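You operate a simulated robot arm through the tools that you are given. There is no shell and no other tool. Be economical: measure what you need, move in short steps, check, and stop when the job is done.

Carry out the task below with a simulated robot arm. There is one attempt and no reset: what you move stays moved.

JOB
Press the middle up key three times. Then stack the 28 mm wood block from the middle grid paper on top of the 36 mm wood block. Then take the white funnel on the middle grid paper and put it away on the steel bench, by the shaker. Then put the red block on the bed of the cradle. Then take the steel ring on the right grid paper and put it away on the left part of the left bench. Then put the grey marker on the spot beside the magnet stand. Then take the honeycomb chunk on the top of the inspection bench and put it away on the left end of the long table. Then take the white-cap jar from the right end of the sorting table and leave it on the blue tray. Then take the dark honeycomb block from the right end of the sorting table and leave it on the spot between the yellow lines. Then stack the honeycomb disc that says "91" from the front of the sorting table on top of the honeycomb disc marked "23". Then take the blue hook bin on the shelf under the corner bench and put it away on the shelf plate under the long table. Then take the chalk and leave it on the cream placard on the left grid paper. The order counts. Set down upright: white-cap jar, blue hook bin.

Only the result counts: the job must be done as asked and must still hold three seconds after the hand-in. Knocking over, shifting, dropping, spilling or breaking anything else fails it. A push-on lid holds only when it is set on centred and level and pressed home; a screw cap is set on level and turned clockwise until tight.

ROBOT AND FRAMES
A 7-joint arm with a two-finger parallel gripper on a trunk, on a base that drives. Base frame: it is fixed to the floor where the robot stands at the start and does not move with it; the origin is under the middle of the robot, x ahead of it, y to its left, z up. Lengths are in cm, angles in degrees, forces in N, time in s.
With the tool pointing down near the work surface it reaches from about 10 to 72 cm from the robot's upright axis, wherever it stands. Its first joint turns from -166.0 to 166.0 degrees. Places, roughly: bed of the cradle (29x13 cm) [-334, 4, 86]; blue hook bin (8x12x18 cm) [-310, 660, 40]; blue tray [-250, 200, 75]; chalk (3x3x10 cm) [180, 140, 90]; dark honeycomb block (6x5x4 cm) [-290, 210, 80]; grey marker (2x13x2 cm) [-30, -290, 100]; honeycomb chunk (3x3x3 cm) [-200, -260, 80]; honeycomb disc [-225, 250, 75]; left end of the long table (30x24 cm) [-334, -36, 80]; left part of the left bench [240, 280, 80]; middle up key [90, 0, 100]; placard [200, 125, 75]; red block [75, -200, 75]; shelf plate under the long table (116x20 cm) [-356, 22, 24]; spot beside the magnet stand (34x18 cm) [-212, -240, 82]; spot between the yellow lines (34x17 cm) [-246, -228, 82]; steel bench, by the shaker (44x19 cm) [-430, 220, 86]; steel ring (5x5x3 cm) [60, -260, 80]; white funnel (9x9x6 cm) [150, -60, 80]; white-cap jar [-300, 200, 75]; wood block [125, -75, 75]. Payload 1.57 kg.
Tool frame: the origin (TCP) lies between the finger pads and is the grasp point; the fingertips stand 3 cm ahead of it; z points along the fingers, y is the line along which they close. The gripper opens to 11 cm. The fingers are 2.4 cm wide and 1.2 cm thick; the gripper's body (4.8 by 11.2 cm) begins 7.8 cm behind the TCP.
Orientation is that of the tool frame in the base frame, as a unit quaternion [x, y, z, w]. With the fingers straight down and closing along the base's y, the tool's x points along the base's -x, its y along +y and its z along -z.

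CONTROLS
- The arm moves only by the tool step_arm. Its argument "targets" is a list of rows, each an object of numbers (a shift or turn left out is 0, a gripper value left out holds the last): "dx", "dy", "dz": the shift along the base's x, y, z in units of 300 mm (1.0 is 300 mm); "ax", "ay", "az": the turn, a rotation vector about the base's x, y, z in units of 60 degrees (1.0 is 60 degrees); "fingers": the gripper command, from -1 (shut) to 1 (fully open), values between in proportion. In form: [{"dx": .., "dy": .., "dz": .., "ax": .., "ay": .., "az": .., "fingers": ..}, ...]. A call has 1 to 20 rows; each row is the pose to reach, as a shift and turn from the pose commanded when the call began. A call with a number of a shift or a turn outside -1 to 1 is refused whole. Each row takes 0.2 s and may step no farther than 5 cm and 8.6 degrees from the row before; otherwise, or with a gripper value out of range, the whole call is refused. Where a pose cannot be reached the arm comes as near as it can. A force on the tool above 40 N (or 10 N above the force at the start of the call, whichever is more), or a blocked arm, ends the call early, and 0.2 s more pass. The fingers move at their own pace (about 10.8 cm/s each) and stop on an object; they squeeze with about 36 N. The grip force told is the motor's: it shows also when the fingers shut on nothing. Time passes only in rows, and 0.2 s behind the last, so rows that repeat a pose let the fingers close. The reply holds the time, the measured pose of the TCP, the force on the tool along the base axes, the opening and the grip force, in the units named above and with some noise, with the torque about the TCP (base axes, N m) and any sound that the robot's microphone picked up.
- Cameras (640 x 400 px; columns grow to the right, rows downward): "scene" is now at [49.27, 13.36, 145.13]; the picture's right is [-0.70, -0.72, 0.00], its down [-0.32, 0.31, -0.90] and it looks along [0.64, -0.62, -0.44] (base axes); focal length 256 px, centre (320, 200). "wrist" rides on the gripper at [7, 1.6, -14.1] in the tool frame; the picture's right is [-0.23, 0.97, 0.00], its down [-0.85, -0.20, -0.48] and it looks along [-0.47, -0.11, 0.88] (tool axes); focal length 222 px, centre (320, 200).
- get_image(camera): a new picture of that camera. It takes no simulated time.
- lift_body(by): slides the trunk up (or, below 0, down) by that many cm; the arm and the scene camera ride with it, the base frame stays. It gives what a move gives, with no picture.
- roll_base(legs): drives the robot by 1 to 6 legs, each [ahead, left, turn to the left] in cm, cm and degrees, along the robot's own axes; the way and the turn of a leg run together, so that a leg with both is an arc; at most 150 cm and 180 degrees a leg. The arm and the cameras ride along, it lands a little off, and it stops where it bumps. It gives what a move gives.
- head_to(pan, tilt): turns the head with the scene camera to pan (to the left, within 103 degrees either way) and tilt (down, from -29 to 69), counted from straight ahead of the robot. It gives what a move gives.
- point_at(camera, pixels): for up to 12 pixels [column, row] of the newest picture of that camera ("zoom" is the newest enlarged one), the place [x, y, z] in the base frame of the surface seen there, good to about 0.2 cm. It takes no simulated time.
- zoom(camera, box): a new picture of the part [left, top, right, bottom] of that camera's present view, enlarged. It takes no simulated time.
- sign_off(): hands the job in; it is judged then, once.

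Go step by step. Measure first, check grasps and placings, and put right what went wrong. The budget is 371 turns and 332 pictures, counting those below and the enlarged ones. Unless the task says otherwise, let go and move clear before handing in.

The tools are called after "Call:" as name(argument=value, ...) on one line, values as JSON. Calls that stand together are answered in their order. step_arm: Moves the arm, as the interface text tells. Its arguments: {"type":"object","properties":{"targets":{"type":"array"}},"required":["targets"]} The other tools are called the same way: lift_body (by) slides the trunk up or down; roll_base (legs) drives the base; head_to (pan, tilt) turns the head that bears the scene camera; get_image (camera) takes a picture; point_at (camera, pixels) gives the place of the surface under pixels of a picture; zoom (camera, box) takes an enlarged picture of a part of a camera's view; sign_off () hands the job in.

At the start:

```text
time: 0.0
tcp_pos: [64.39, -26.0, 132.6]
tool_rot: [0.0, 1.0, 0.0, 0.0]
ft_force: [-0.8, -0.1, 0.2]
moment: [-0.03, 0.0, 0.0]
width: 11.0
gripper_force: 0.1
trunk travel left (down, up): [-47.5, 13.5]
robot x, y, heading: [0.2, 0.15, -0.2]
head pan, tilt: [-44.1, 26.2]
```

scene: 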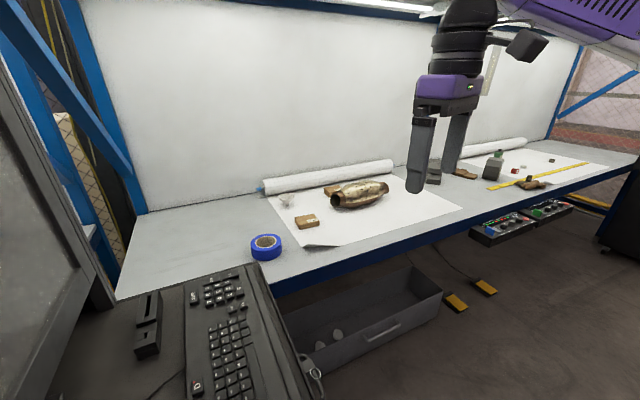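
wrist: 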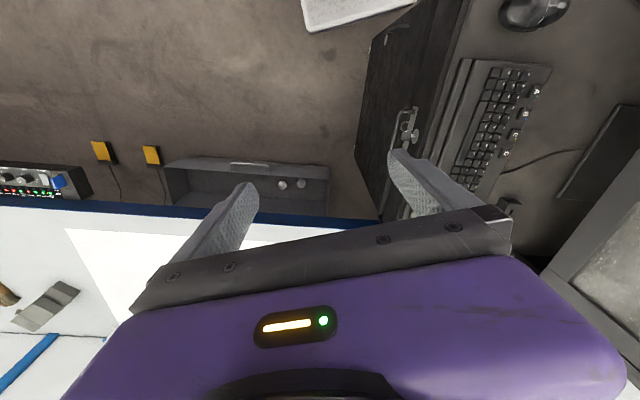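

The scene shows a keyboard on a cabinet at left (px 225,330) and the middle bench beyond. I'll look at the keyboard first.

Call:
head_to(pan=-15, tilt=45)

Call:
get_image(camera="scene")

```text
time: 0.9
tcp_pos: [64.25, -26.17, 132.61]
tool_rot: [0.0, 1.0, 0.0, 0.0]
ft_force: [0.4, 0.6, 0.3]
moment: [0.01, 0.01, -0.01]
width: 10.97
gripper_force: 0.1
trunk travel left (down, up): [-47.5, 13.5]
robot x, y, heading: [-0.03, 0.22, -0.0]
head pan, tilt: [-15.0, 45.0]
```

```text
329 pictures are left
```

scene: 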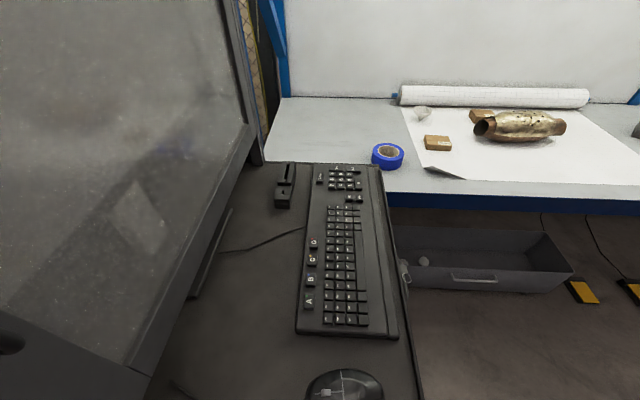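

I'll enlarge the keyboard to find the up keys.

Call:
zoom(camera="scene", box=[265, 155, 405, 243])

Call:
zoom(camera="scene", box=[280, 230, 420, 345])

```text
4.55 times, centred on (335, 199) of scene
```

zoom: 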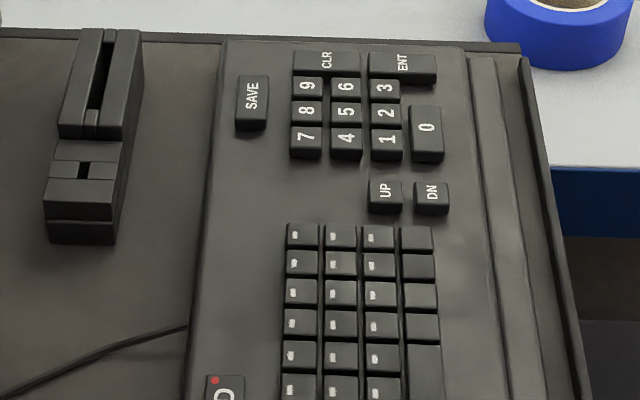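

```text
3.48 times, centred on (350, 288) of scene
```

zoom: 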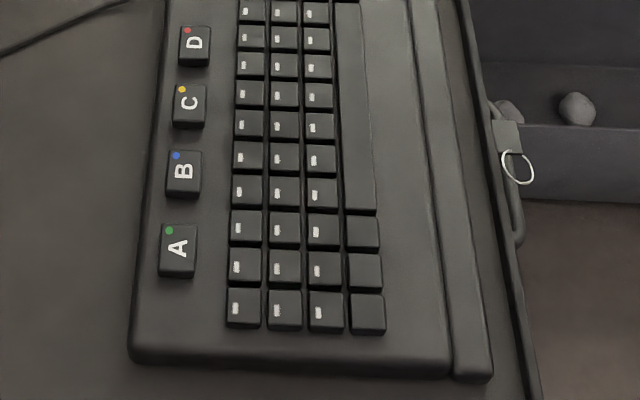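

There is one "UP" key in the first zoom at (385,193). I measure it and its neighbours.

Call:
zoom(camera="scene", box=[325, 180, 385, 217])

Call:
point_at(camera="scene", pixels=[[349, 197], [359, 198], [330, 180], [310, 240], [388, 156], [435, 142], [420, 112], [480, 116], [338, 385], [285, 172]])

```text
10.67 times, centred on (355, 198) of scene
```

zoom: 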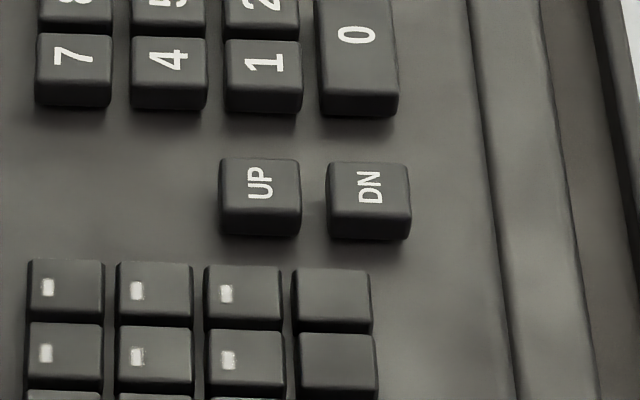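

```text
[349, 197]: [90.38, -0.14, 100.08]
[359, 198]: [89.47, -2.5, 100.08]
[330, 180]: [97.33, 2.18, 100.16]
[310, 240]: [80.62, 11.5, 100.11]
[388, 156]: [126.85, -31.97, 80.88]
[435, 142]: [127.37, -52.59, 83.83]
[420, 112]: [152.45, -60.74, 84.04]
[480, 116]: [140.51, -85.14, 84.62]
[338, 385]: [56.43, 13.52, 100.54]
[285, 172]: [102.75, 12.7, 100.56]
```

Call:
point_at(camera="zoom", pixels=[[260, 183], [225, 165], [297, 165], [225, 203], [297, 207], [367, 188], [250, 240], [73, 55], [160, 180]])

Call:
head_to(pan=-60, tilt=30)

Call:
get_image(camera="scene")

Call:
head_to(pan=30, tilt=30)

Call:
get_image(camera="scene")

Call:
head_to(pan=100, tilt=25)

Call:
get_image(camera="scene")

Call:
head_to(pan=-103, tilt=25)

Call:
get_image(camera="scene")

```text
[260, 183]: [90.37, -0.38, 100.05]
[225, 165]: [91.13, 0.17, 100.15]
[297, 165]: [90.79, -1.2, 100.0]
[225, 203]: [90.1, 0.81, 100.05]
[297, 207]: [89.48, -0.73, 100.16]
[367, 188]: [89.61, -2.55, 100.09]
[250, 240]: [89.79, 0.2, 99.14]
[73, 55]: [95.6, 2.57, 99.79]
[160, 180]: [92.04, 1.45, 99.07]
```

```text
time: 2.1
tcp_pos: [64.36, -25.99, 132.62]
tool_rot: [0.0, 1.0, 0.0, 0.0]
ft_force: [0.0, -0.2, 0.0]
moment: [0.0, -0.01, -0.01]
width: 11.01
gripper_force: 0.1
trunk travel left (down, up): [-47.5, 13.5]
robot x, y, heading: [0.29, -0.18, -0.2]
head pan, tilt: [-60.0, 30.0]
```

```text
325 pictures are left
```

scene: 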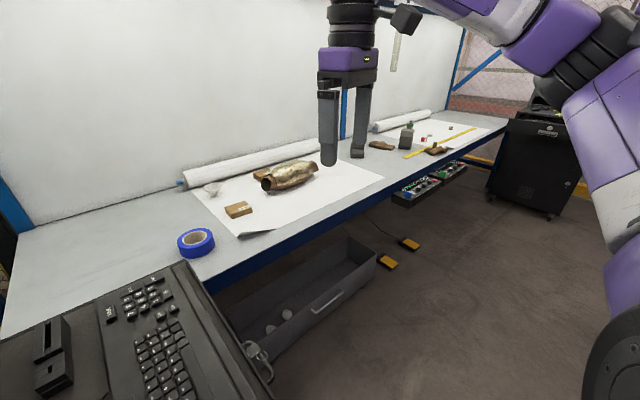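

```text
time: 3.7
tcp_pos: [64.3, -25.99, 132.52]
tool_rot: [0.0, 1.0, 0.0, 0.001]
ft_force: [0.4, -0.3, -0.4]
moment: [0.0, 0.05, -0.01]
width: 11.01
gripper_force: 0.0
trunk travel left (down, up): [-47.5, 13.5]
robot x, y, heading: [0.35, -0.17, 0.2]
head pan, tilt: [30.0, 30.0]
```

```text
324 pictures are left
```

scene: 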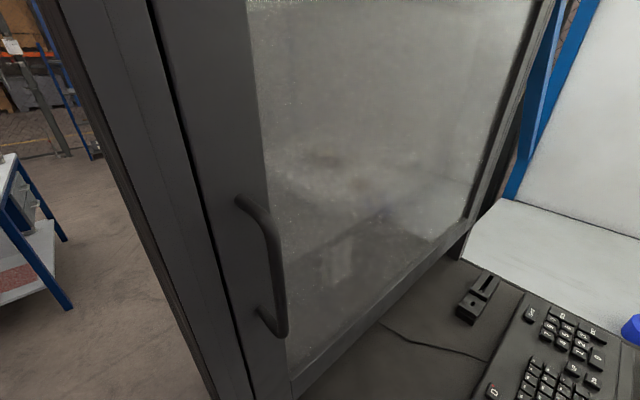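

```text
time: 5.1
tcp_pos: [64.27, -26.16, 132.68]
tool_rot: [0.0, 1.0, 0.0, 0.0]
ft_force: [-0.1, 0.1, 0.0]
moment: [0.01, 0.0, -0.03]
width: 11.0
gripper_force: 0.0
trunk travel left (down, up): [-47.5, 13.5]
robot x, y, heading: [-0.27, 0.16, 0.0]
head pan, tilt: [100.0, 25.0]
```

```text
323 pictures are left
```

scene: 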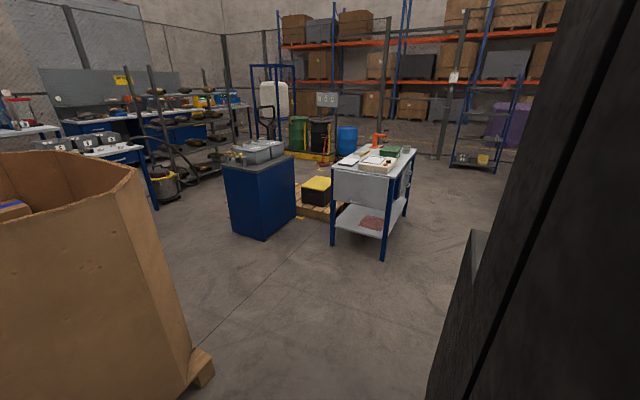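

```text
time: 8.1
tcp_pos: [64.3, -26.08, 132.69]
tool_rot: [0.0, 1.0, 0.0, 0.0]
ft_force: [-0.3, 0.3, -0.7]
moment: [0.04, -0.03, -0.01]
width: 11.02
gripper_force: 0.0
trunk travel left (down, up): [-47.5, 13.5]
robot x, y, heading: [-0.1, 0.2, 0.1]
head pan, tilt: [-103.0, 25.0]
```

```text
322 pictures are left
```

scene: 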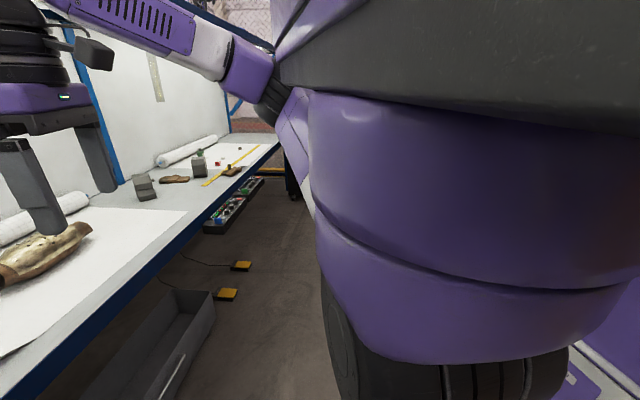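

The UP key centre is about (90.4,-0.3,100), and the arm reaches only 72 cm, so I must drive. I look at the floor and bench to find a stand.

Call:
head_to(pan=-45, tilt=55)

Call:
get_image(camera="scene")

Call:
point_at(camera="scene", pixels=[[160, 200], [200, 300], [170, 390], [60, 300], [300, 150], [420, 120], [450, 70], [300, 60], [400, 10], [100, 30], [250, 90], [480, 200]])

```text
time: 9.3
tcp_pos: [64.39, -26.07, 132.61]
tool_rot: [-0.001, 1.0, 0.0, 0.0]
ft_force: [-0.4, -0.7, 0.4]
moment: [-0.01, 0.0, -0.01]
width: 10.99
gripper_force: 0.0
trunk travel left (down, up): [-47.5, 13.5]
robot x, y, heading: [0.22, -0.07, -0.2]
head pan, tilt: [-45.0, 55.0]
```

```text
321 pictures are left
```

scene: 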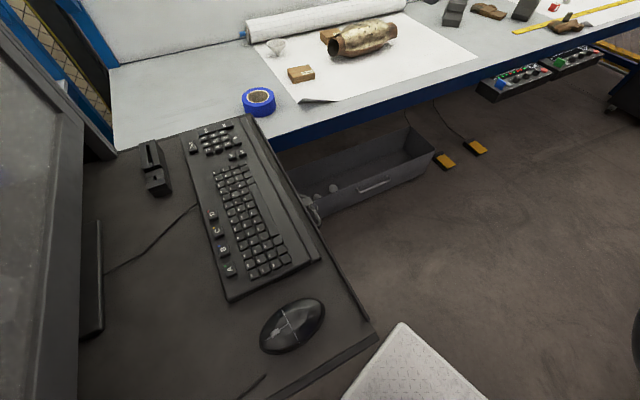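

```text
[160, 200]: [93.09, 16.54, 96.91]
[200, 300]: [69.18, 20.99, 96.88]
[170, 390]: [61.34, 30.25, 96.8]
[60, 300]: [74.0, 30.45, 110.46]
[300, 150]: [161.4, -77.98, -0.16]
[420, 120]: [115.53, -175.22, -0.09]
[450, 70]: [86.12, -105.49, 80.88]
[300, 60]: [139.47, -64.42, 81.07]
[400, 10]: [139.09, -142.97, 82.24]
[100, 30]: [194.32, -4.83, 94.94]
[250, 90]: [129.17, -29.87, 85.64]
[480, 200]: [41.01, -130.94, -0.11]
```

Call:
point_at(camera="scene", pixels=[[375, 345], [345, 295], [430, 150], [325, 213], [285, 137], [375, 112], [460, 80], [620, 25], [495, 95], [440, 165], [405, 360], [480, 150]])

Call:
point_at(camera="scene", pixels=[[350, 392], [480, 392], [402, 323], [636, 345], [420, 260], [500, 300]])

```text
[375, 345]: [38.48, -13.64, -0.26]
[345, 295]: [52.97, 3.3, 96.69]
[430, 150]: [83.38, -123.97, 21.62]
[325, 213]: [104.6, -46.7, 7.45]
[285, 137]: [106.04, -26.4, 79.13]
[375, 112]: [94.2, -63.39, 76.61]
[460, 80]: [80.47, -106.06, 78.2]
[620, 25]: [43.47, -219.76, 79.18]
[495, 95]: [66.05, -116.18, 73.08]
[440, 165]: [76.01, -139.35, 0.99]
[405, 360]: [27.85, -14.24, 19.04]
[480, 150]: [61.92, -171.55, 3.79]
```

```text
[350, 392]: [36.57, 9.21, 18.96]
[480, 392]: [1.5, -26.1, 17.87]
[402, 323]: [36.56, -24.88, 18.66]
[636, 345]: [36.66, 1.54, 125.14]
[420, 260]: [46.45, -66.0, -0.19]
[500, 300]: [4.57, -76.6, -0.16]
```

The bench front runs at about -18° (normal (.951,-.309)), and my base is about ±37 by ±25 cm and low. I drive sideways to the right, then turn to face the bench.

Call:
roll_base(legs=[[0, -58, 0], [0, 0, -18], [40, 0, 0]])

Call:
get_image(camera="scene")

```text
time: 15.7
tcp_pos: [91.29, -114.6, 132.56]
tool_rot: [0.156, 0.988, 0.0, 0.0]
ft_force: [0.3, -0.7, 0.7]
moment: [-0.03, 0.0, -0.01]
width: 10.98
gripper_force: 0.0
trunk travel left (down, up): [-47.5, 13.5]
robot x, y, heading: [38.21, -69.92, -18.2]
head pan, tilt: [-45.0, 55.0]
```

```text
320 pictures are left
```

scene: 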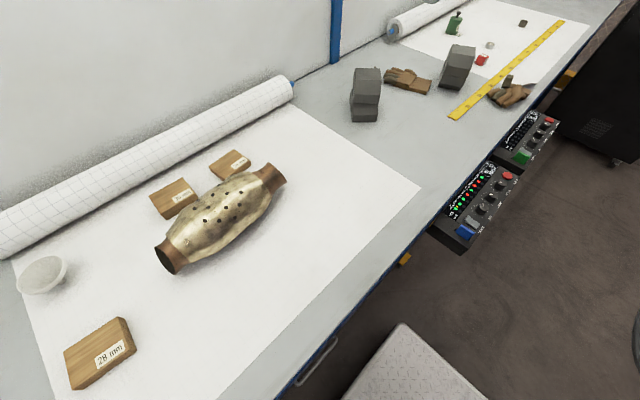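

The 28 mm block is at (100,352); two more blocks sit behind the casting. I zoom to read them and measure.

Call:
point_at(camera="scene", pixels=[[95, 345], [42, 270], [172, 192], [228, 160], [420, 187], [300, 385], [280, 175], [170, 255], [140, 150], [460, 225], [120, 20], [403, 258]])

Call:
zoom(camera="scene", box=[130, 130, 290, 230])

Call:
head_to(pan=10, tilt=45)

Call:
get_image(camera="scene")

```text
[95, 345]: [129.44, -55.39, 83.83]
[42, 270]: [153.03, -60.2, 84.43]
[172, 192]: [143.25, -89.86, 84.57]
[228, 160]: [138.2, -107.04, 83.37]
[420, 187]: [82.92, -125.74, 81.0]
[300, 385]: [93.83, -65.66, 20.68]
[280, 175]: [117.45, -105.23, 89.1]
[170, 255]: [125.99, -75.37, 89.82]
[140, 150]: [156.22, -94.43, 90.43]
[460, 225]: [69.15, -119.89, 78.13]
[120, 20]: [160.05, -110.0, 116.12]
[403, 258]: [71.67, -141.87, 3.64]
```

```text
4.00 times, centred on (210, 180) of scene
```

zoom: 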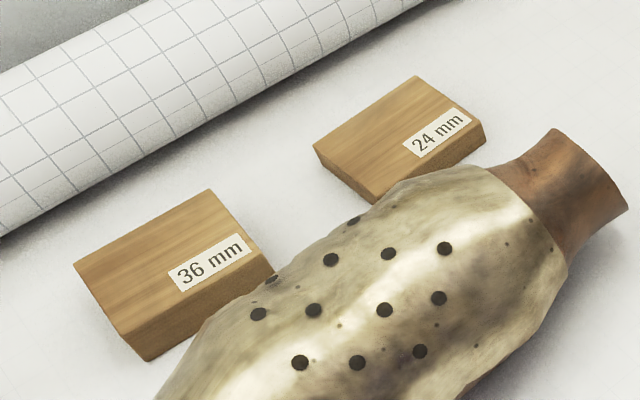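

```text
time: 17.0
tcp_pos: [91.25, -114.63, 132.54]
tool_rot: [0.157, 0.988, 0.0, 0.0]
ft_force: [0.6, 0.4, -0.3]
moment: [0.05, 0.01, 0.03]
width: 11.02
gripper_force: 0.0
trunk travel left (down, up): [-47.5, 13.5]
robot x, y, heading: [37.84, -69.93, -17.9]
head pan, tilt: [10.0, 45.0]
```

```text
318 pictures are left
```

scene: 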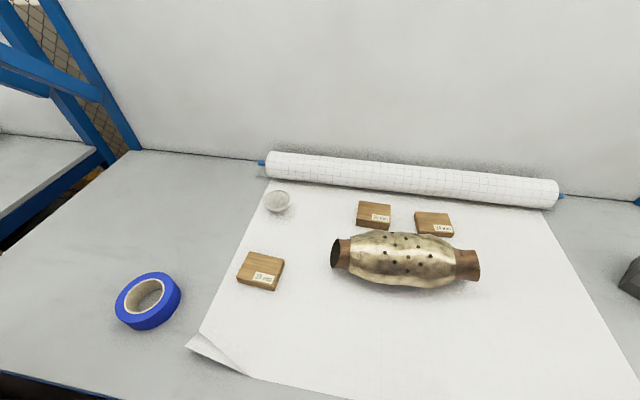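

Blocks: 28 mm (129.4,-55.4), 36 mm (143.3,-89.9), funnel (153,-60). I need to know where the arm's upright axis is, so I look at my own trunk.

Call:
head_to(pan=-103, tilt=50)

Call:
get_image(camera="scene")

Call:
point_at(camera="scene", pixels=[[350, 50], [350, 100], [350, 150], [450, 50], [550, 100], [450, 150], [550, 200], [450, 250], [350, 300], [200, 350], [600, 50], [300, 50]])

```text
time: 18.9
tcp_pos: [91.29, -114.56, 132.47]
tool_rot: [0.156, 0.988, 0.001, 0.0]
ft_force: [-0.4, 0.2, 0.2]
moment: [-0.01, -0.01, 0.01]
width: 11.03
gripper_force: 0.1
trunk travel left (down, up): [-47.5, 13.5]
robot x, y, heading: [38.19, -70.17, -17.7]
head pan, tilt: [-103.0, 50.0]
```

```text
317 pictures are left
```

scene: 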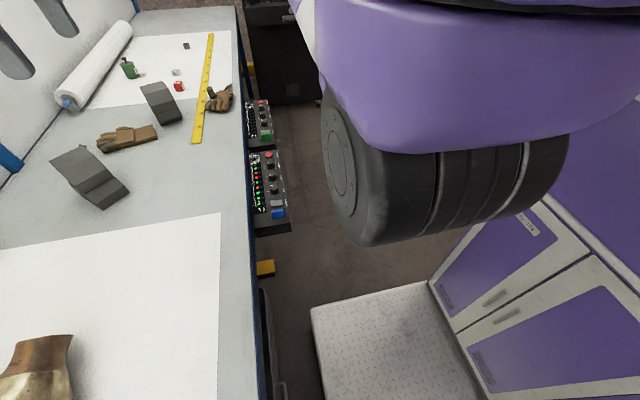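

```text
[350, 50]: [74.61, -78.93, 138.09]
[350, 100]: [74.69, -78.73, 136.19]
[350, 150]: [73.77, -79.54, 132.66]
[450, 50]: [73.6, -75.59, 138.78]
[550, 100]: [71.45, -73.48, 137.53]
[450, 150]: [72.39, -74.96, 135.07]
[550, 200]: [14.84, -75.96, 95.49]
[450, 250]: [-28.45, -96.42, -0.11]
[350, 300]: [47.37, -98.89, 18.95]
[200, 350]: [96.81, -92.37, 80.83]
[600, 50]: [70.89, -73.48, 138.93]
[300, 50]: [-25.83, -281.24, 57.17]
```

The arm's shoulder stands about 25 cm ahead of the robot's middle, so a frontal stand works. I move ahead 10 and left 17.

Call:
roll_base(legs=[[0, 17, 0], [10, 0, 0]])

Call:
head_to(pan=-20, tilt=69)

Call:
get_image(camera="scene")

Call:
head_to(pan=60, tilt=50)

Call:
get_image(camera="scene")

```text
time: 21.1
tcp_pos: [106.11, -101.39, 132.67]
tool_rot: [0.156, 0.988, 0.0, 0.0]
ft_force: [0.3, -0.2, 0.2]
moment: [-0.01, -0.02, -0.02]
width: 10.99
gripper_force: 0.0
trunk travel left (down, up): [-47.5, 13.5]
robot x, y, heading: [53.2, -57.0, -17.9]
head pan, tilt: [-103.0, 50.0]
```

```text
time: 22.7
tcp_pos: [106.12, -101.5, 132.63]
tool_rot: [0.157, 0.988, 0.001, 0.001]
ft_force: [-0.5, -0.9, -0.4]
moment: [0.03, 0.0, 0.01]
width: 11.0
gripper_force: 0.1
trunk travel left (down, up): [-47.5, 13.5]
robot x, y, heading: [52.83, -56.98, -17.7]
head pan, tilt: [-20.0, 68.8]
```

```text
316 pictures are left
```

scene: 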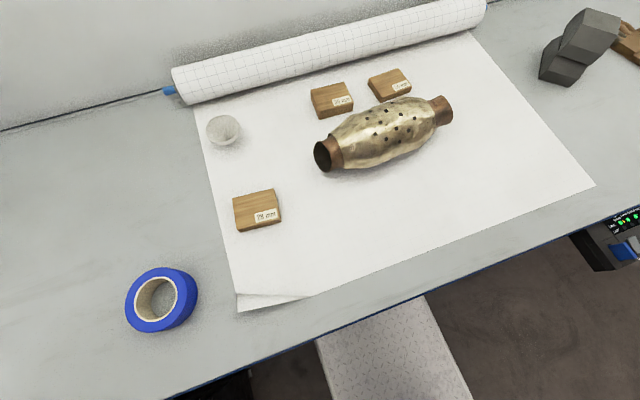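

```text
time: 24.2
tcp_pos: [106.07, -101.49, 132.61]
tool_rot: [0.157, 0.988, 0.0, -0.001]
ft_force: [-0.7, 0.2, 0.6]
moment: [-0.01, 0.0, -0.05]
width: 11.0
gripper_force: 0.0
trunk travel left (down, up): [-47.5, 13.5]
robot x, y, heading: [53.02, -56.61, -18.0]
head pan, tilt: [60.0, 50.0]
```

```text
315 pictures are left
```

scene: 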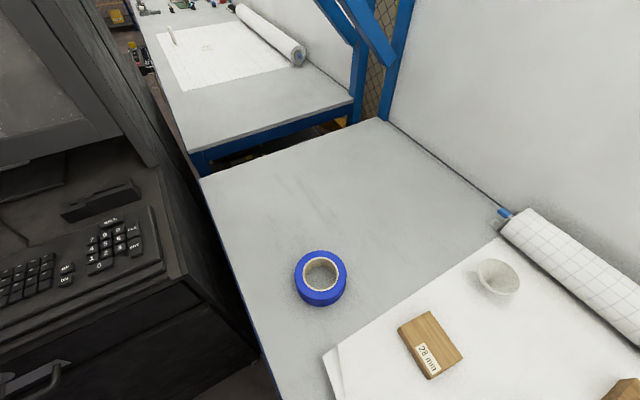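

I'm at (53,-57) facing the bench. I swing the arm in an outward arc at height toward the key, fingers shut.

Call:
step_arm(targets=[{"dx": 0.1, "dy": 0.1, "fingers": -1}, {"dx": 0.21, "dy": 0.21}, {"dx": 0.32, "dy": 0.32}, {"dx": 0.43, "dy": 0.43}, {"dx": 0.54, "dy": 0.54}, {"dx": 0.65, "dy": 0.65}, {"dx": 0.76, "dy": 0.76}, {"dx": 0.86, "dy": 0.87}, {"dx": 0.93, "dy": 0.98}])

Call:
step_arm(targets=[{"dx": 0.0, "dy": 0.15}, {"dx": 0.0, "dy": 0.3}, {"dx": -0.03, "dy": 0.45}, {"dx": -0.06, "dy": 0.6}, {"dx": -0.12, "dy": 0.74}, {"dx": -0.18, "dy": 0.88}, {"dx": -0.24, "dy": 0.99}])

Call:
step_arm(targets=[{"dx": -0.08, "dy": 0.14}, {"dx": -0.18, "dy": 0.26}, {"dx": -0.28, "dy": 0.38}, {"dx": -0.38, "dy": 0.5}, {"dx": -0.48, "dy": 0.62}, {"dx": -0.58, "dy": 0.74}, {"dx": -0.68, "dy": 0.86}, {"dx": -0.78, "dy": 0.98}])

Call:
get_image(camera="scene")

```text
time: 26.2
tcp_pos: [133.99, -72.11, 132.56]
tool_rot: [0.158, 0.988, 0.0, -0.001]
ft_force: [-0.2, -0.3, 0.4]
moment: [0.0, -0.03, -0.01]
width: 0.01
gripper_force: 21.4
trunk travel left (down, up): [-47.5, 13.5]
robot x, y, heading: [52.99, -56.58, -18.2]
head pan, tilt: [60.0, 50.0]
```

```text
time: 27.8
tcp_pos: [126.67, -42.44, 132.6]
tool_rot: [0.157, 0.988, 0.0, 0.0]
ft_force: [-0.8, -0.2, 0.5]
moment: [0.01, 0.02, 0.0]
width: 0.0
gripper_force: 21.2
trunk travel left (down, up): [-47.5, 13.5]
robot x, y, heading: [52.96, -56.99, -18.3]
head pan, tilt: [60.0, 50.0]
```

```text
time: 29.5
tcp_pos: [115.87, -21.33, 132.36]
tool_rot: [0.264, 0.965, -0.001, -0.002]
ft_force: [-0.5, 0.3, -0.2]
moment: [0.03, -0.02, 0.02]
width: 0.0
gripper_force: 20.8
trunk travel left (down, up): [-47.5, 13.5]
robot x, y, heading: [53.07, -56.75, -17.8]
head pan, tilt: [60.0, 50.0]
stopped in row 8: the arm was blocked; the commanded pose is now the measured one
```

```text
314 pictures are left
```

scene: 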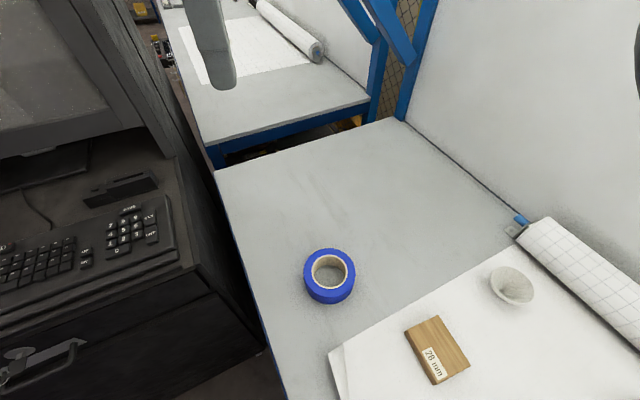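

The arm was blocked at (115.9,-21.3) with the tool yawed off; likely a wrist limit. I back off slightly and turn the tool to the left.

Call:
step_arm(targets=[{"dx": 0.05, "dy": -0.08, "az": 0.14}, {"dx": 0.1, "dy": -0.16, "az": 0.28}, {"dx": 0.1, "dy": -0.16, "az": 0.42}, {"dx": 0.1, "dy": -0.16, "az": 0.56}, {"dx": 0.1, "dy": -0.16, "az": 0.7}, {"dx": 0.1, "dy": -0.16, "az": 0.84}, {"dx": 0.1, "dy": -0.16, "az": 0.98}])

Call:
get_image(camera="wrist")

```text
time: 31.1
tcp_pos: [118.52, -25.98, 132.22]
tool_rot: [-0.249, 0.969, -0.005, -0.002]
ft_force: [0.4, 0.3, 0.3]
moment: [0.01, 0.03, 0.01]
width: 0.0
gripper_force: 21.2
trunk travel left (down, up): [-47.5, 13.5]
robot x, y, heading: [53.29, -56.45, -18.0]
head pan, tilt: [60.0, 50.0]
```

```text
313 pictures are left
```

wrist: 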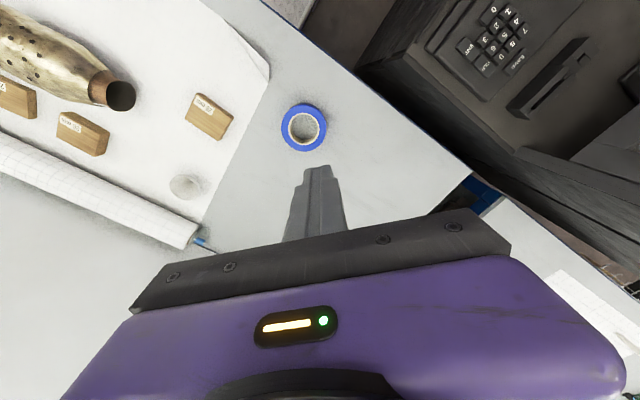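

Turning left works. I continue to yaw +72° (square to the keys) while moving over the key.

Call:
step_arm(targets=[{"dx": -0.05, "dy": 0.1, "az": 0.1}, {"dx": -0.15, "dy": 0.2, "az": 0.2}, {"dx": -0.26, "dy": 0.3, "az": 0.3}, {"dx": -0.37, "dy": 0.4, "az": 0.4}, {"dx": -0.48, "dy": 0.5, "az": 0.5}, {"dx": -0.59, "dy": 0.6, "az": 0.6}, {"dx": -0.7, "dy": 0.7, "az": 0.7}, {"dx": -0.82, "dy": 0.78, "az": 0.72}, {"dx": -0.938, "dy": 0.857, "az": 0.72}])

Call:
get_image(camera="wrist")

```text
time: 32.1
tcp_pos: [118.53, -21.58, 132.06]
tool_rot: [-0.33, 0.944, -0.004, -0.003]
ft_force: [-0.3, -0.2, -0.4]
moment: [-0.02, -0.02, 0.01]
width: 0.0
gripper_force: 21.3
trunk travel left (down, up): [-47.5, 13.5]
robot x, y, heading: [52.97, -57.1, -18.2]
head pan, tilt: [60.0, 50.0]
stopped in row 4: the arm was blocked; the commanded pose is now the measured one
```

```text
312 pictures are left
```

wrist: 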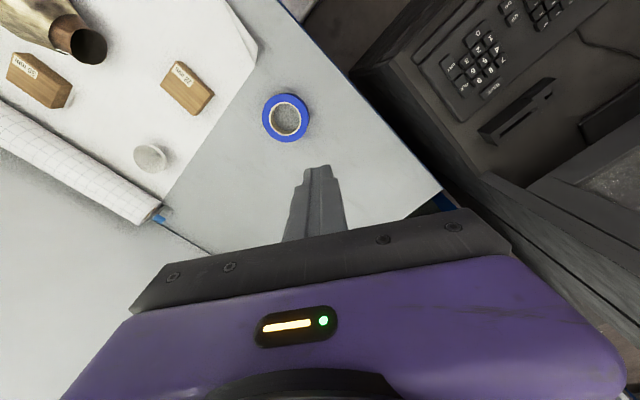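

Blocked again around y=-21, so something is touching. I look at the arm with the scene camera.

Call:
head_to(pan=50, tilt=-5)

Call:
get_image(camera="scene")

Call:
head_to(pan=-10, tilt=-15)

Call:
get_image(camera="scene")

```text
time: 33.3
tcp_pos: [118.34, -21.2, 131.92]
tool_rot: [-0.333, 0.943, -0.005, -0.004]
ft_force: [1.4, 0.1, 0.7]
moment: [-0.01, -0.02, -0.01]
width: 0.02
gripper_force: 21.4
trunk travel left (down, up): [-47.5, 13.5]
robot x, y, heading: [52.93, -56.44, -17.9]
head pan, tilt: [50.0, -5.0]
```

```text
311 pictures are left
```

scene: 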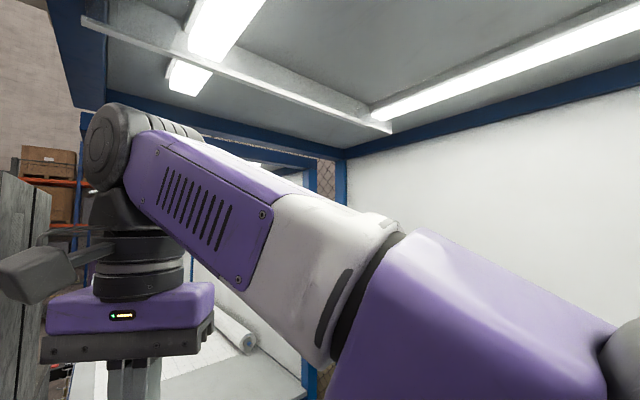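

```text
time: 34.6
tcp_pos: [118.16, -21.35, 131.92]
tool_rot: [-0.333, 0.943, -0.004, -0.003]
ft_force: [-0.1, 0.3, 0.3]
moment: [0.0, 0.02, 0.02]
width: 0.02
gripper_force: 21.1
trunk travel left (down, up): [-47.5, 13.5]
robot x, y, heading: [53.19, -56.84, -17.9]
head pan, tilt: [-10.0, -15.0]
```

```text
310 pictures are left
```

scene: 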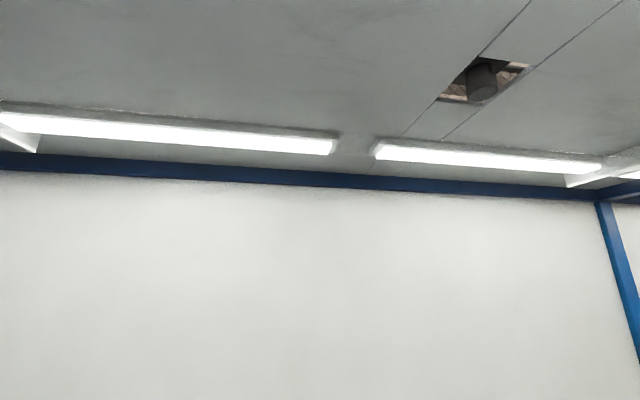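

The forearm crosses right in front of the head, so the left side is poor for the arm. I bring the arm back to the front, then re-aim the base so that the key lies ahead.

Call:
step_arm(targets=[{"dx": 0.1, "dy": -0.1, "az": -0.1}, {"dx": 0.2, "dy": -0.2, "az": -0.2}, {"dx": 0.25, "dy": -0.33, "az": -0.33}, {"dx": 0.3, "dy": -0.47, "az": -0.45}, {"dx": 0.32, "dy": -0.6, "az": -0.58}, {"dx": 0.32, "dy": -0.75, "az": -0.7}, {"dx": 0.32, "dy": -0.88, "az": -0.82}, {"dx": 0.3, "dy": -1.0, "az": -0.95}])

Call:
step_arm(targets=[{"dx": -0.02, "dy": -0.15}, {"dx": -0.05, "dy": -0.3}, {"dx": -0.1, "dy": -0.45}, {"dx": -0.15, "dy": -0.6}, {"dx": -0.2, "dy": -0.75}, {"dx": -0.25, "dy": -0.9}])

Call:
roll_base(legs=[[-10, -6, 0], [0, 0, 65]])

Call:
head_to(pan=5, tilt=45)

Call:
get_image(camera="scene")

```text
time: 36.4
tcp_pos: [127.22, -51.3, 131.84]
tool_rot: [0.157, 0.988, -0.002, -0.006]
ft_force: [0.7, 0.9, 0.2]
moment: [-0.03, 0.02, -0.01]
width: 0.0
gripper_force: 21.2
trunk travel left (down, up): [-47.5, 13.5]
robot x, y, heading: [52.63, -56.61, -17.9]
head pan, tilt: [-10.0, -15.0]
```

```text
time: 37.8
tcp_pos: [119.78, -78.17, 131.87]
tool_rot: [0.156, 0.988, -0.002, -0.006]
ft_force: [-0.4, 0.7, -0.9]
moment: [-0.02, 0.01, -0.02]
width: 0.01
gripper_force: 21.1
trunk travel left (down, up): [-47.5, 13.5]
robot x, y, heading: [52.8, -56.71, -18.0]
head pan, tilt: [-10.0, -15.0]
```

```text
time: 41.9
tcp_pos: [89.07, -7.62, 131.87]
tool_rot: [-0.4, 0.916, -0.005, -0.003]
ft_force: [0.7, -0.2, -0.2]
moment: [-0.01, -0.03, 0.0]
width: 0.01
gripper_force: 21.5
trunk travel left (down, up): [-47.5, 13.5]
robot x, y, heading: [41.43, -59.47, 47.2]
head pan, tilt: [-10.0, -15.0]
```

```text
time: 43.2
tcp_pos: [89.16, -7.7, 131.94]
tool_rot: [-0.401, 0.916, -0.004, -0.004]
ft_force: [0.0, -0.1, -0.1]
moment: [0.01, 0.01, -0.02]
width: 0.0
gripper_force: 21.7
trunk travel left (down, up): [-47.5, 13.5]
robot x, y, heading: [41.99, -59.73, 47.0]
head pan, tilt: [5.0, 45.0]
```

```text
309 pictures are left
```

scene: 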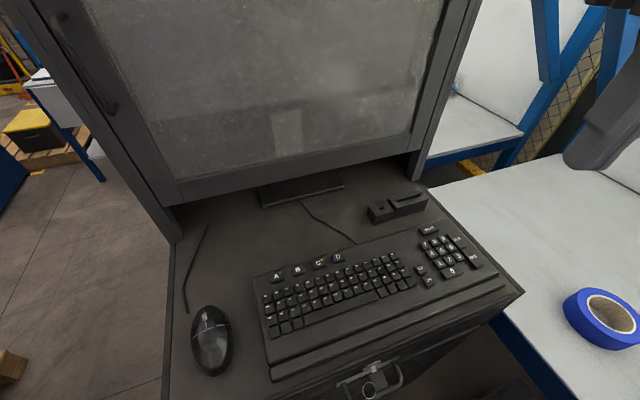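

The keyboard is now ahead. I re-measure the UP key.

Call:
zoom(camera="scene", box=[390, 220, 490, 290])

Call:
get_image(camera="wrist")

```text
5.71 times, centred on (440, 255) of scene
```

zoom: 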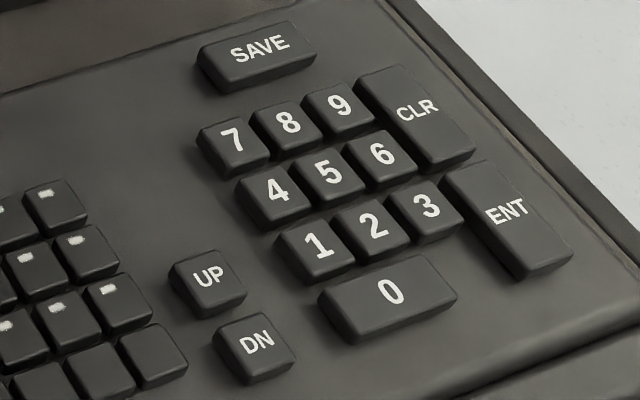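

```text
307 pictures are left
```

wrist: 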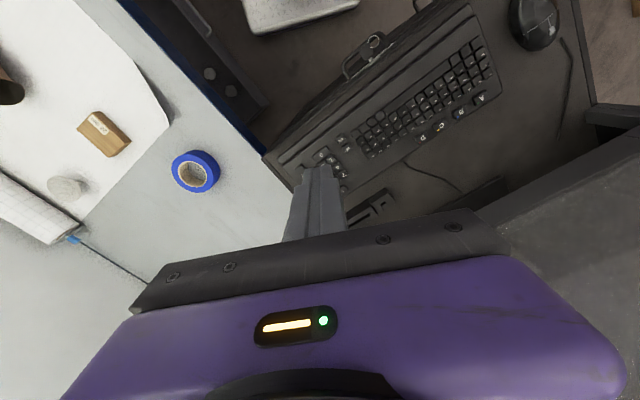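

Call:
point_at(camera="zoom", pixels=[[208, 278], [174, 270], [217, 256], [242, 287], [198, 305], [256, 343], [314, 245], [60, 310], [108, 292], [232, 136]])

```text
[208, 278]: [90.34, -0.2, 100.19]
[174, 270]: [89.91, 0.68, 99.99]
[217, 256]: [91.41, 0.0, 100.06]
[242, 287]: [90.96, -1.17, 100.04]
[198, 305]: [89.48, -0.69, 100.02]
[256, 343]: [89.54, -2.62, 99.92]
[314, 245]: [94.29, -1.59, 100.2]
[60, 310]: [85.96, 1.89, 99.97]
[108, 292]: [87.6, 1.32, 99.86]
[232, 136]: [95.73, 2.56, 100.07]
```

Key centre (90.4,-0.3,100.1). I turn the tool square to it and go down to ~3 cm above.

Call:
step_arm(targets=[{"dx": 0.014, "dy": 0.082, "az": 0.14}, {"dx": 0.028, "dy": 0.164, "az": 0.27}, {"dx": 0.042, "dy": 0.247, "az": 0.41}, {"dx": 0.042, "dy": 0.247, "dz": -0.15, "az": 0.41}, {"dx": 0.042, "dy": 0.247, "dz": -0.3, "az": 0.41}, {"dx": 0.042, "dy": 0.247, "dz": -0.45, "az": 0.41}, {"dx": 0.042, "dy": 0.247, "dz": -0.6, "az": 0.41}, {"dx": 0.042, "dy": 0.247, "dz": -0.75, "az": 0.41}, {"dx": 0.042, "dy": 0.247, "dz": -0.86, "az": 0.41}])

Call:
get_image(camera="scene")

Call:
get_image(camera="wrist")

```text
time: 45.2
tcp_pos: [90.3, -0.18, 106.17]
tool_rot: [-0.586, 0.81, -0.004, -0.003]
ft_force: [0.5, -0.6, 0.3]
moment: [-0.01, 0.01, 0.02]
width: 0.0
gripper_force: 21.5
trunk travel left (down, up): [-47.5, 13.5]
robot x, y, heading: [42.08, -59.45, 47.2]
head pan, tilt: [5.0, 45.0]
```

```text
306 pictures are left
```

scene: 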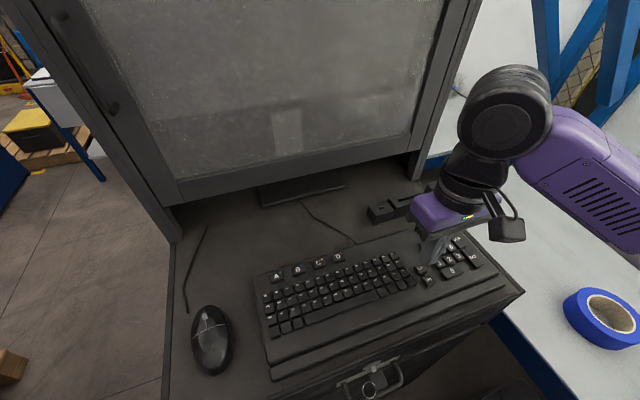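

```text
305 pictures are left
```

wrist: 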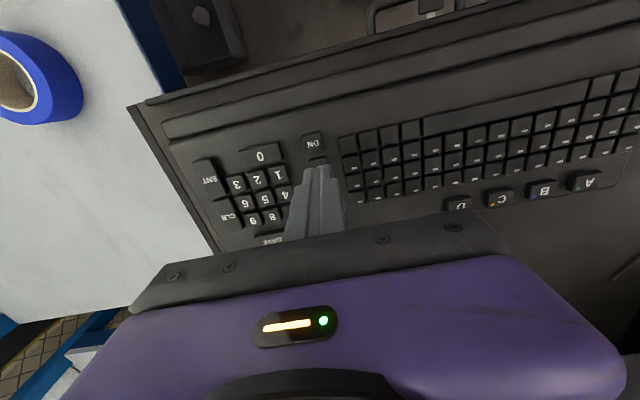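

The tip is right over UP. I press: down ~3.6 cm slowly and back up, watching force and sound.

Call:
step_arm(targets=[{"dz": -0.08}, {"dz": -0.095}, {"dz": -0.105}, {"dz": -0.112}, {"dz": -0.118}, {"dz": -0.118}])

```text
time: 46.6
tcp_pos: [90.33, -0.28, 102.64]
tool_rot: [-0.586, 0.81, -0.005, -0.002]
ft_force: [-3.1, -0.7, 15.8]
moment: [0.1, 0.03, 0.09]
width: 0.0
gripper_force: 21.4
trunk travel left (down, up): [-47.5, 13.5]
robot x, y, heading: [41.71, -59.31, 47.1]
head pan, tilt: [5.0, 45.0]
heard: click
```

Heard a click, with 15.8 N on the tool: one press. I lift and check that the key returned.

Call:
step_arm(targets=[{"dz": 0.02}, {"dz": 0.05}, {"dz": 0.05}])

Call:
step_arm(targets=[{"dz": -0.02}, {"dz": -0.035}, {"dz": -0.045}, {"dz": -0.05}, {"dz": -0.05}])

```text
time: 47.4
tcp_pos: [90.36, -0.25, 104.12]
tool_rot: [-0.586, 0.81, -0.005, -0.002]
ft_force: [0.1, 0.4, 0.4]
moment: [0.0, -0.03, 0.02]
width: 0.0
gripper_force: 21.2
trunk travel left (down, up): [-47.5, 13.5]
robot x, y, heading: [41.63, -59.49, 47.4]
head pan, tilt: [5.0, 45.0]
```

```text
time: 48.6
tcp_pos: [90.33, -0.33, 102.63]
tool_rot: [-0.587, 0.81, -0.005, -0.003]
ft_force: [-0.4, 2.3, 16.4]
moment: [0.21, -0.01, 0.11]
width: 0.01
gripper_force: 21.4
trunk travel left (down, up): [-47.5, 13.5]
robot x, y, heading: [41.59, -59.82, 47.1]
head pan, tilt: [5.0, 45.0]
heard: click
```

Second click. One more press, then rise clear.

Call:
step_arm(targets=[{"dz": 0.02}, {"dz": 0.05}, {"dz": 0.05}])

Call:
step_arm(targets=[{"dz": -0.02}, {"dz": -0.035}, {"dz": -0.045}, {"dz": -0.05}, {"dz": -0.05}])

Call:
step_arm(targets=[{"dz": 0.02}, {"dz": 0.05}, {"dz": 0.2}, {"dz": 0.35}, {"dz": 0.5}, {"dz": 0.65}, {"dz": 0.8}, {"dz": 0.95}])

Call:
get_image(camera="scene")

```text
time: 49.4
tcp_pos: [90.24, -0.25, 104.15]
tool_rot: [-0.587, 0.81, -0.005, -0.003]
ft_force: [0.2, -1.1, 0.0]
moment: [0.03, -0.01, -0.01]
width: 0.0
gripper_force: 21.3
trunk travel left (down, up): [-47.5, 13.5]
robot x, y, heading: [41.73, -59.53, 47.0]
head pan, tilt: [5.0, 45.0]
```

```text
time: 50.6
tcp_pos: [90.47, -0.3, 102.69]
tool_rot: [-0.587, 0.81, -0.004, -0.002]
ft_force: [-1.7, -1.2, 14.9]
moment: [0.06, 0.01, 0.05]
width: 0.0
gripper_force: 21.1
trunk travel left (down, up): [-47.5, 13.5]
robot x, y, heading: [41.25, -59.48, 47.0]
head pan, tilt: [5.0, 45.0]
heard: click
```

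```text
time: 52.4
tcp_pos: [90.28, -0.21, 131.06]
tool_rot: [-0.586, 0.81, -0.004, -0.003]
ft_force: [-0.1, 0.5, -0.9]
moment: [-0.03, 0.03, -0.02]
width: 0.0
gripper_force: 21.1
trunk travel left (down, up): [-47.5, 13.5]
robot x, y, heading: [41.83, -59.27, 47.2]
head pan, tilt: [5.0, 45.0]
```

```text
304 pictures are left
```

scene: 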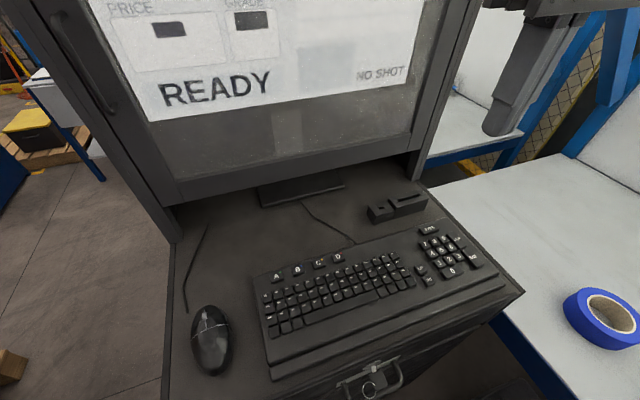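

Three clicks heard and the screen came on ("READY"). I glance at the screen to confirm.

Call:
head_to(pan=5, tilt=15)

Call:
get_image(camera="scene")

```text
time: 53.3
tcp_pos: [90.27, -0.2, 131.09]
tool_rot: [-0.586, 0.81, -0.005, -0.002]
ft_force: [0.0, 0.0, 0.1]
moment: [-0.01, 0.02, 0.03]
width: 0.0
gripper_force: 21.1
trunk travel left (down, up): [-47.5, 13.5]
robot x, y, heading: [41.42, -59.12, 47.3]
head pan, tilt: [5.0, 15.0]
```

```text
303 pictures are left
```

scene: 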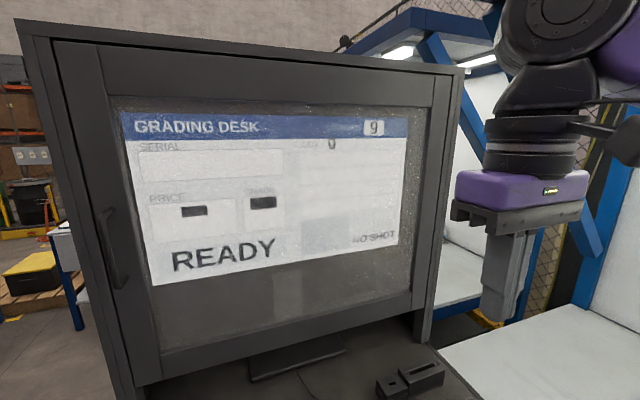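

The screen is live. Now I turn back to the bench and stand for the blocks.

Call:
roll_base(legs=[[0, 0, -65], [0, 15, 0], [12, 0, 0]])

Call:
head_to(pan=0, tilt=50)

Call:
get_image(camera="scene")

```text
time: 58.4
tcp_pos: [131.9, -67.4, 131.09]
tool_rot: [-0.062, 0.998, -0.003, -0.005]
ft_force: [0.6, 0.3, 0.8]
moment: [0.02, -0.01, 0.04]
width: 0.01
gripper_force: 21.4
trunk travel left (down, up): [-47.5, 13.5]
robot x, y, heading: [57.86, -48.73, -17.0]
head pan, tilt: [5.0, 15.0]
```

```text
time: 59.4
tcp_pos: [131.95, -67.48, 131.11]
tool_rot: [-0.061, 0.998, -0.003, -0.005]
ft_force: [0.1, 0.7, 0.3]
moment: [-0.01, -0.01, -0.02]
width: 0.0
gripper_force: 20.9
trunk travel left (down, up): [-47.5, 13.5]
robot x, y, heading: [57.36, -48.7, -17.2]
head pan, tilt: [0.0, 50.0]
```

```text
302 pictures are left
```

scene: 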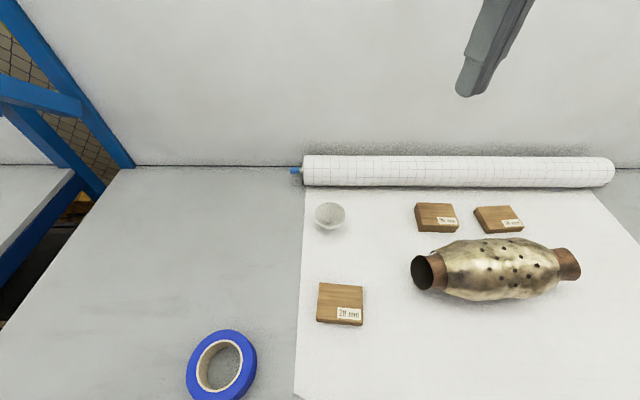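

Good view. I measure the corners of the 28 mm block, the 36 mm block and the funnel.

Call:
zoom(camera="scene", box=[300, 190, 460, 330])

Call:
point_at(camera="scene", pixels=[[319, 285], [363, 287], [361, 315], [318, 315], [418, 204], [453, 205], [457, 225], [422, 223], [330, 209], [330, 218], [432, 262], [300, 330]])

```text
2.86 times, centred on (380, 260) of scene
```

zoom: 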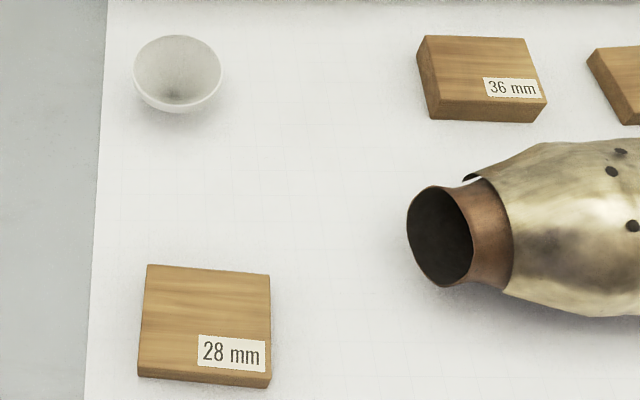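

```text
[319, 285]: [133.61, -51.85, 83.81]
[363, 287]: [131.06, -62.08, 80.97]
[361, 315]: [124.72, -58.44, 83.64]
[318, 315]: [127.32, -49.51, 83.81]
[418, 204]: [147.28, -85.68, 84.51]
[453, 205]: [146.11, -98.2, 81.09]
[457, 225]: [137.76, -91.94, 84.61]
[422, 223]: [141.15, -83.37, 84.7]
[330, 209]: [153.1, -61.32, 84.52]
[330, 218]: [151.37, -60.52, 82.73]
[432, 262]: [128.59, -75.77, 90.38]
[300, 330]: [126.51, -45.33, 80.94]
```

28 mm block centre ≈ (129.2,-55.1), 36 mm centre ≈ (142.5,-88.8), both yawed about -18…-20°. I open, turn the tool to -18° and come over the 28 mm block.

Call:
step_arm(targets=[{"dx": -0.02, "dy": 0.1, "az": -0.1, "fingers": 1}, {"dx": -0.04, "dy": 0.2, "az": -0.2}, {"dx": -0.07, "dy": 0.3, "az": -0.31}, {"dx": -0.092, "dy": 0.413, "az": -0.42}, {"dx": -0.092, "dy": 0.413, "dz": -0.15, "az": -0.42}, {"dx": -0.092, "dy": 0.413, "dz": -0.3, "az": -0.42}, {"dx": -0.092, "dy": 0.413, "dz": -0.45, "az": -0.42}, {"dx": -0.092, "dy": 0.413, "dz": -0.6, "az": -0.42}, {"dx": -0.092, "dy": 0.413, "dz": -0.75, "az": -0.42}, {"dx": -0.092, "dy": 0.413, "dz": -0.9, "az": -0.42}, {"dx": -0.092, "dy": 0.413, "dz": -1.0, "az": -0.42}])

Call:
step_arm(targets=[{"dz": -0.15}, {"dz": -0.28}])

Call:
get_image(camera="wrist")

Call:
get_image(camera="scene")

```text
time: 61.8
tcp_pos: [129.18, -54.96, 101.11]
tool_rot: [0.158, 0.987, -0.002, -0.005]
ft_force: [-0.3, -0.5, 0.9]
moment: [0.01, -0.02, 0.04]
width: 11.0
gripper_force: 0.0
trunk travel left (down, up): [-47.5, 13.5]
robot x, y, heading: [57.66, -48.88, -17.2]
head pan, tilt: [0.0, 50.0]
```

```text
time: 62.4
tcp_pos: [129.21, -54.97, 92.68]
tool_rot: [0.158, 0.987, -0.002, -0.005]
ft_force: [-0.4, -0.6, 0.2]
moment: [0.0, 0.0, -0.01]
width: 11.03
gripper_force: 0.1
trunk travel left (down, up): [-47.5, 13.5]
robot x, y, heading: [57.59, -49.18, -17.5]
head pan, tilt: [0.0, 50.0]
```

```text
300 pictures are left
```

wrist: 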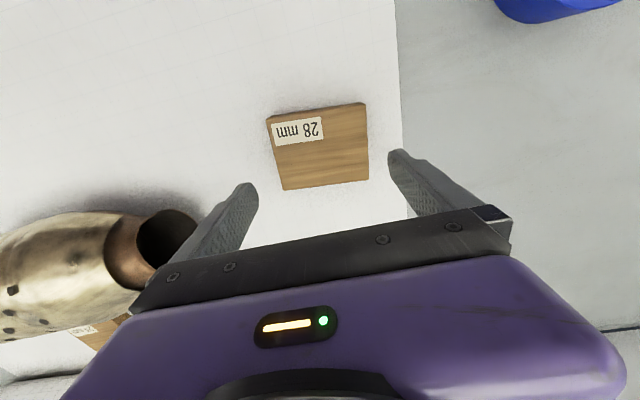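

```text
299 pictures are left
```

scene: 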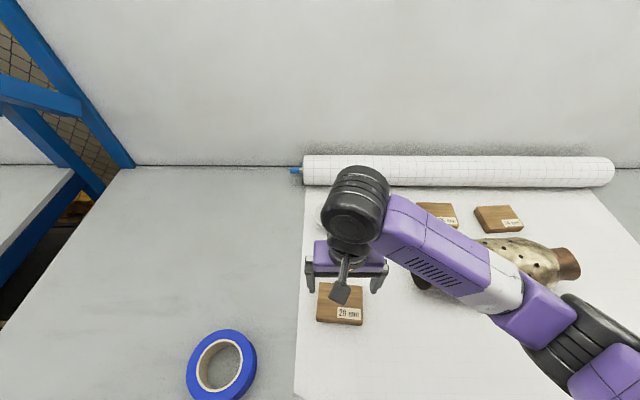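

The block lies between the fingers; I check its exact centre via the wrist view.

Call:
point_at(camera="wrist", pixels=[[271, 120], [362, 106], [365, 177], [285, 186], [318, 147]])

```text
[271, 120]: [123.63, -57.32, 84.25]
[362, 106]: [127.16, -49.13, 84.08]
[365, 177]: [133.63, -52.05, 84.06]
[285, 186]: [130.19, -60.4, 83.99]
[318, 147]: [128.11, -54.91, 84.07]
```

Centre is (128.65,-54.75), yaw about -21°. I adjust, descend and close.

Call:
step_arm(targets=[{"dx": -0.018, "dy": 0.007, "az": -0.05}, {"dx": -0.018, "dy": 0.007, "dz": -0.1, "az": -0.05}, {"dx": -0.018, "dy": 0.007, "dz": -0.2, "az": -0.05}, {"dx": -0.018, "dy": 0.007, "dz": -0.272, "az": -0.05}])

Call:
step_arm(targets=[{"fingers": -1}, {}, {}, {}])

```text
time: 63.4
tcp_pos: [128.6, -54.88, 84.53]
tool_rot: [0.184, 0.983, -0.002, -0.006]
ft_force: [-0.4, -0.2, -0.3]
moment: [0.03, -0.04, 0.0]
width: 11.01
gripper_force: 0.1
trunk travel left (down, up): [-47.5, 13.5]
robot x, y, heading: [57.32, -48.68, -17.7]
head pan, tilt: [0.0, 50.0]
```

```text
time: 64.4
tcp_pos: [128.72, -54.77, 84.59]
tool_rot: [0.183, 0.983, -0.001, -0.006]
ft_force: [-0.1, 0.5, 0.3]
moment: [0.02, 0.02, 0.0]
width: 9.96
gripper_force: 36.1
trunk travel left (down, up): [-47.5, 13.5]
robot x, y, heading: [57.71, -48.84, -17.3]
head pan, tilt: [0.0, 50.0]
```

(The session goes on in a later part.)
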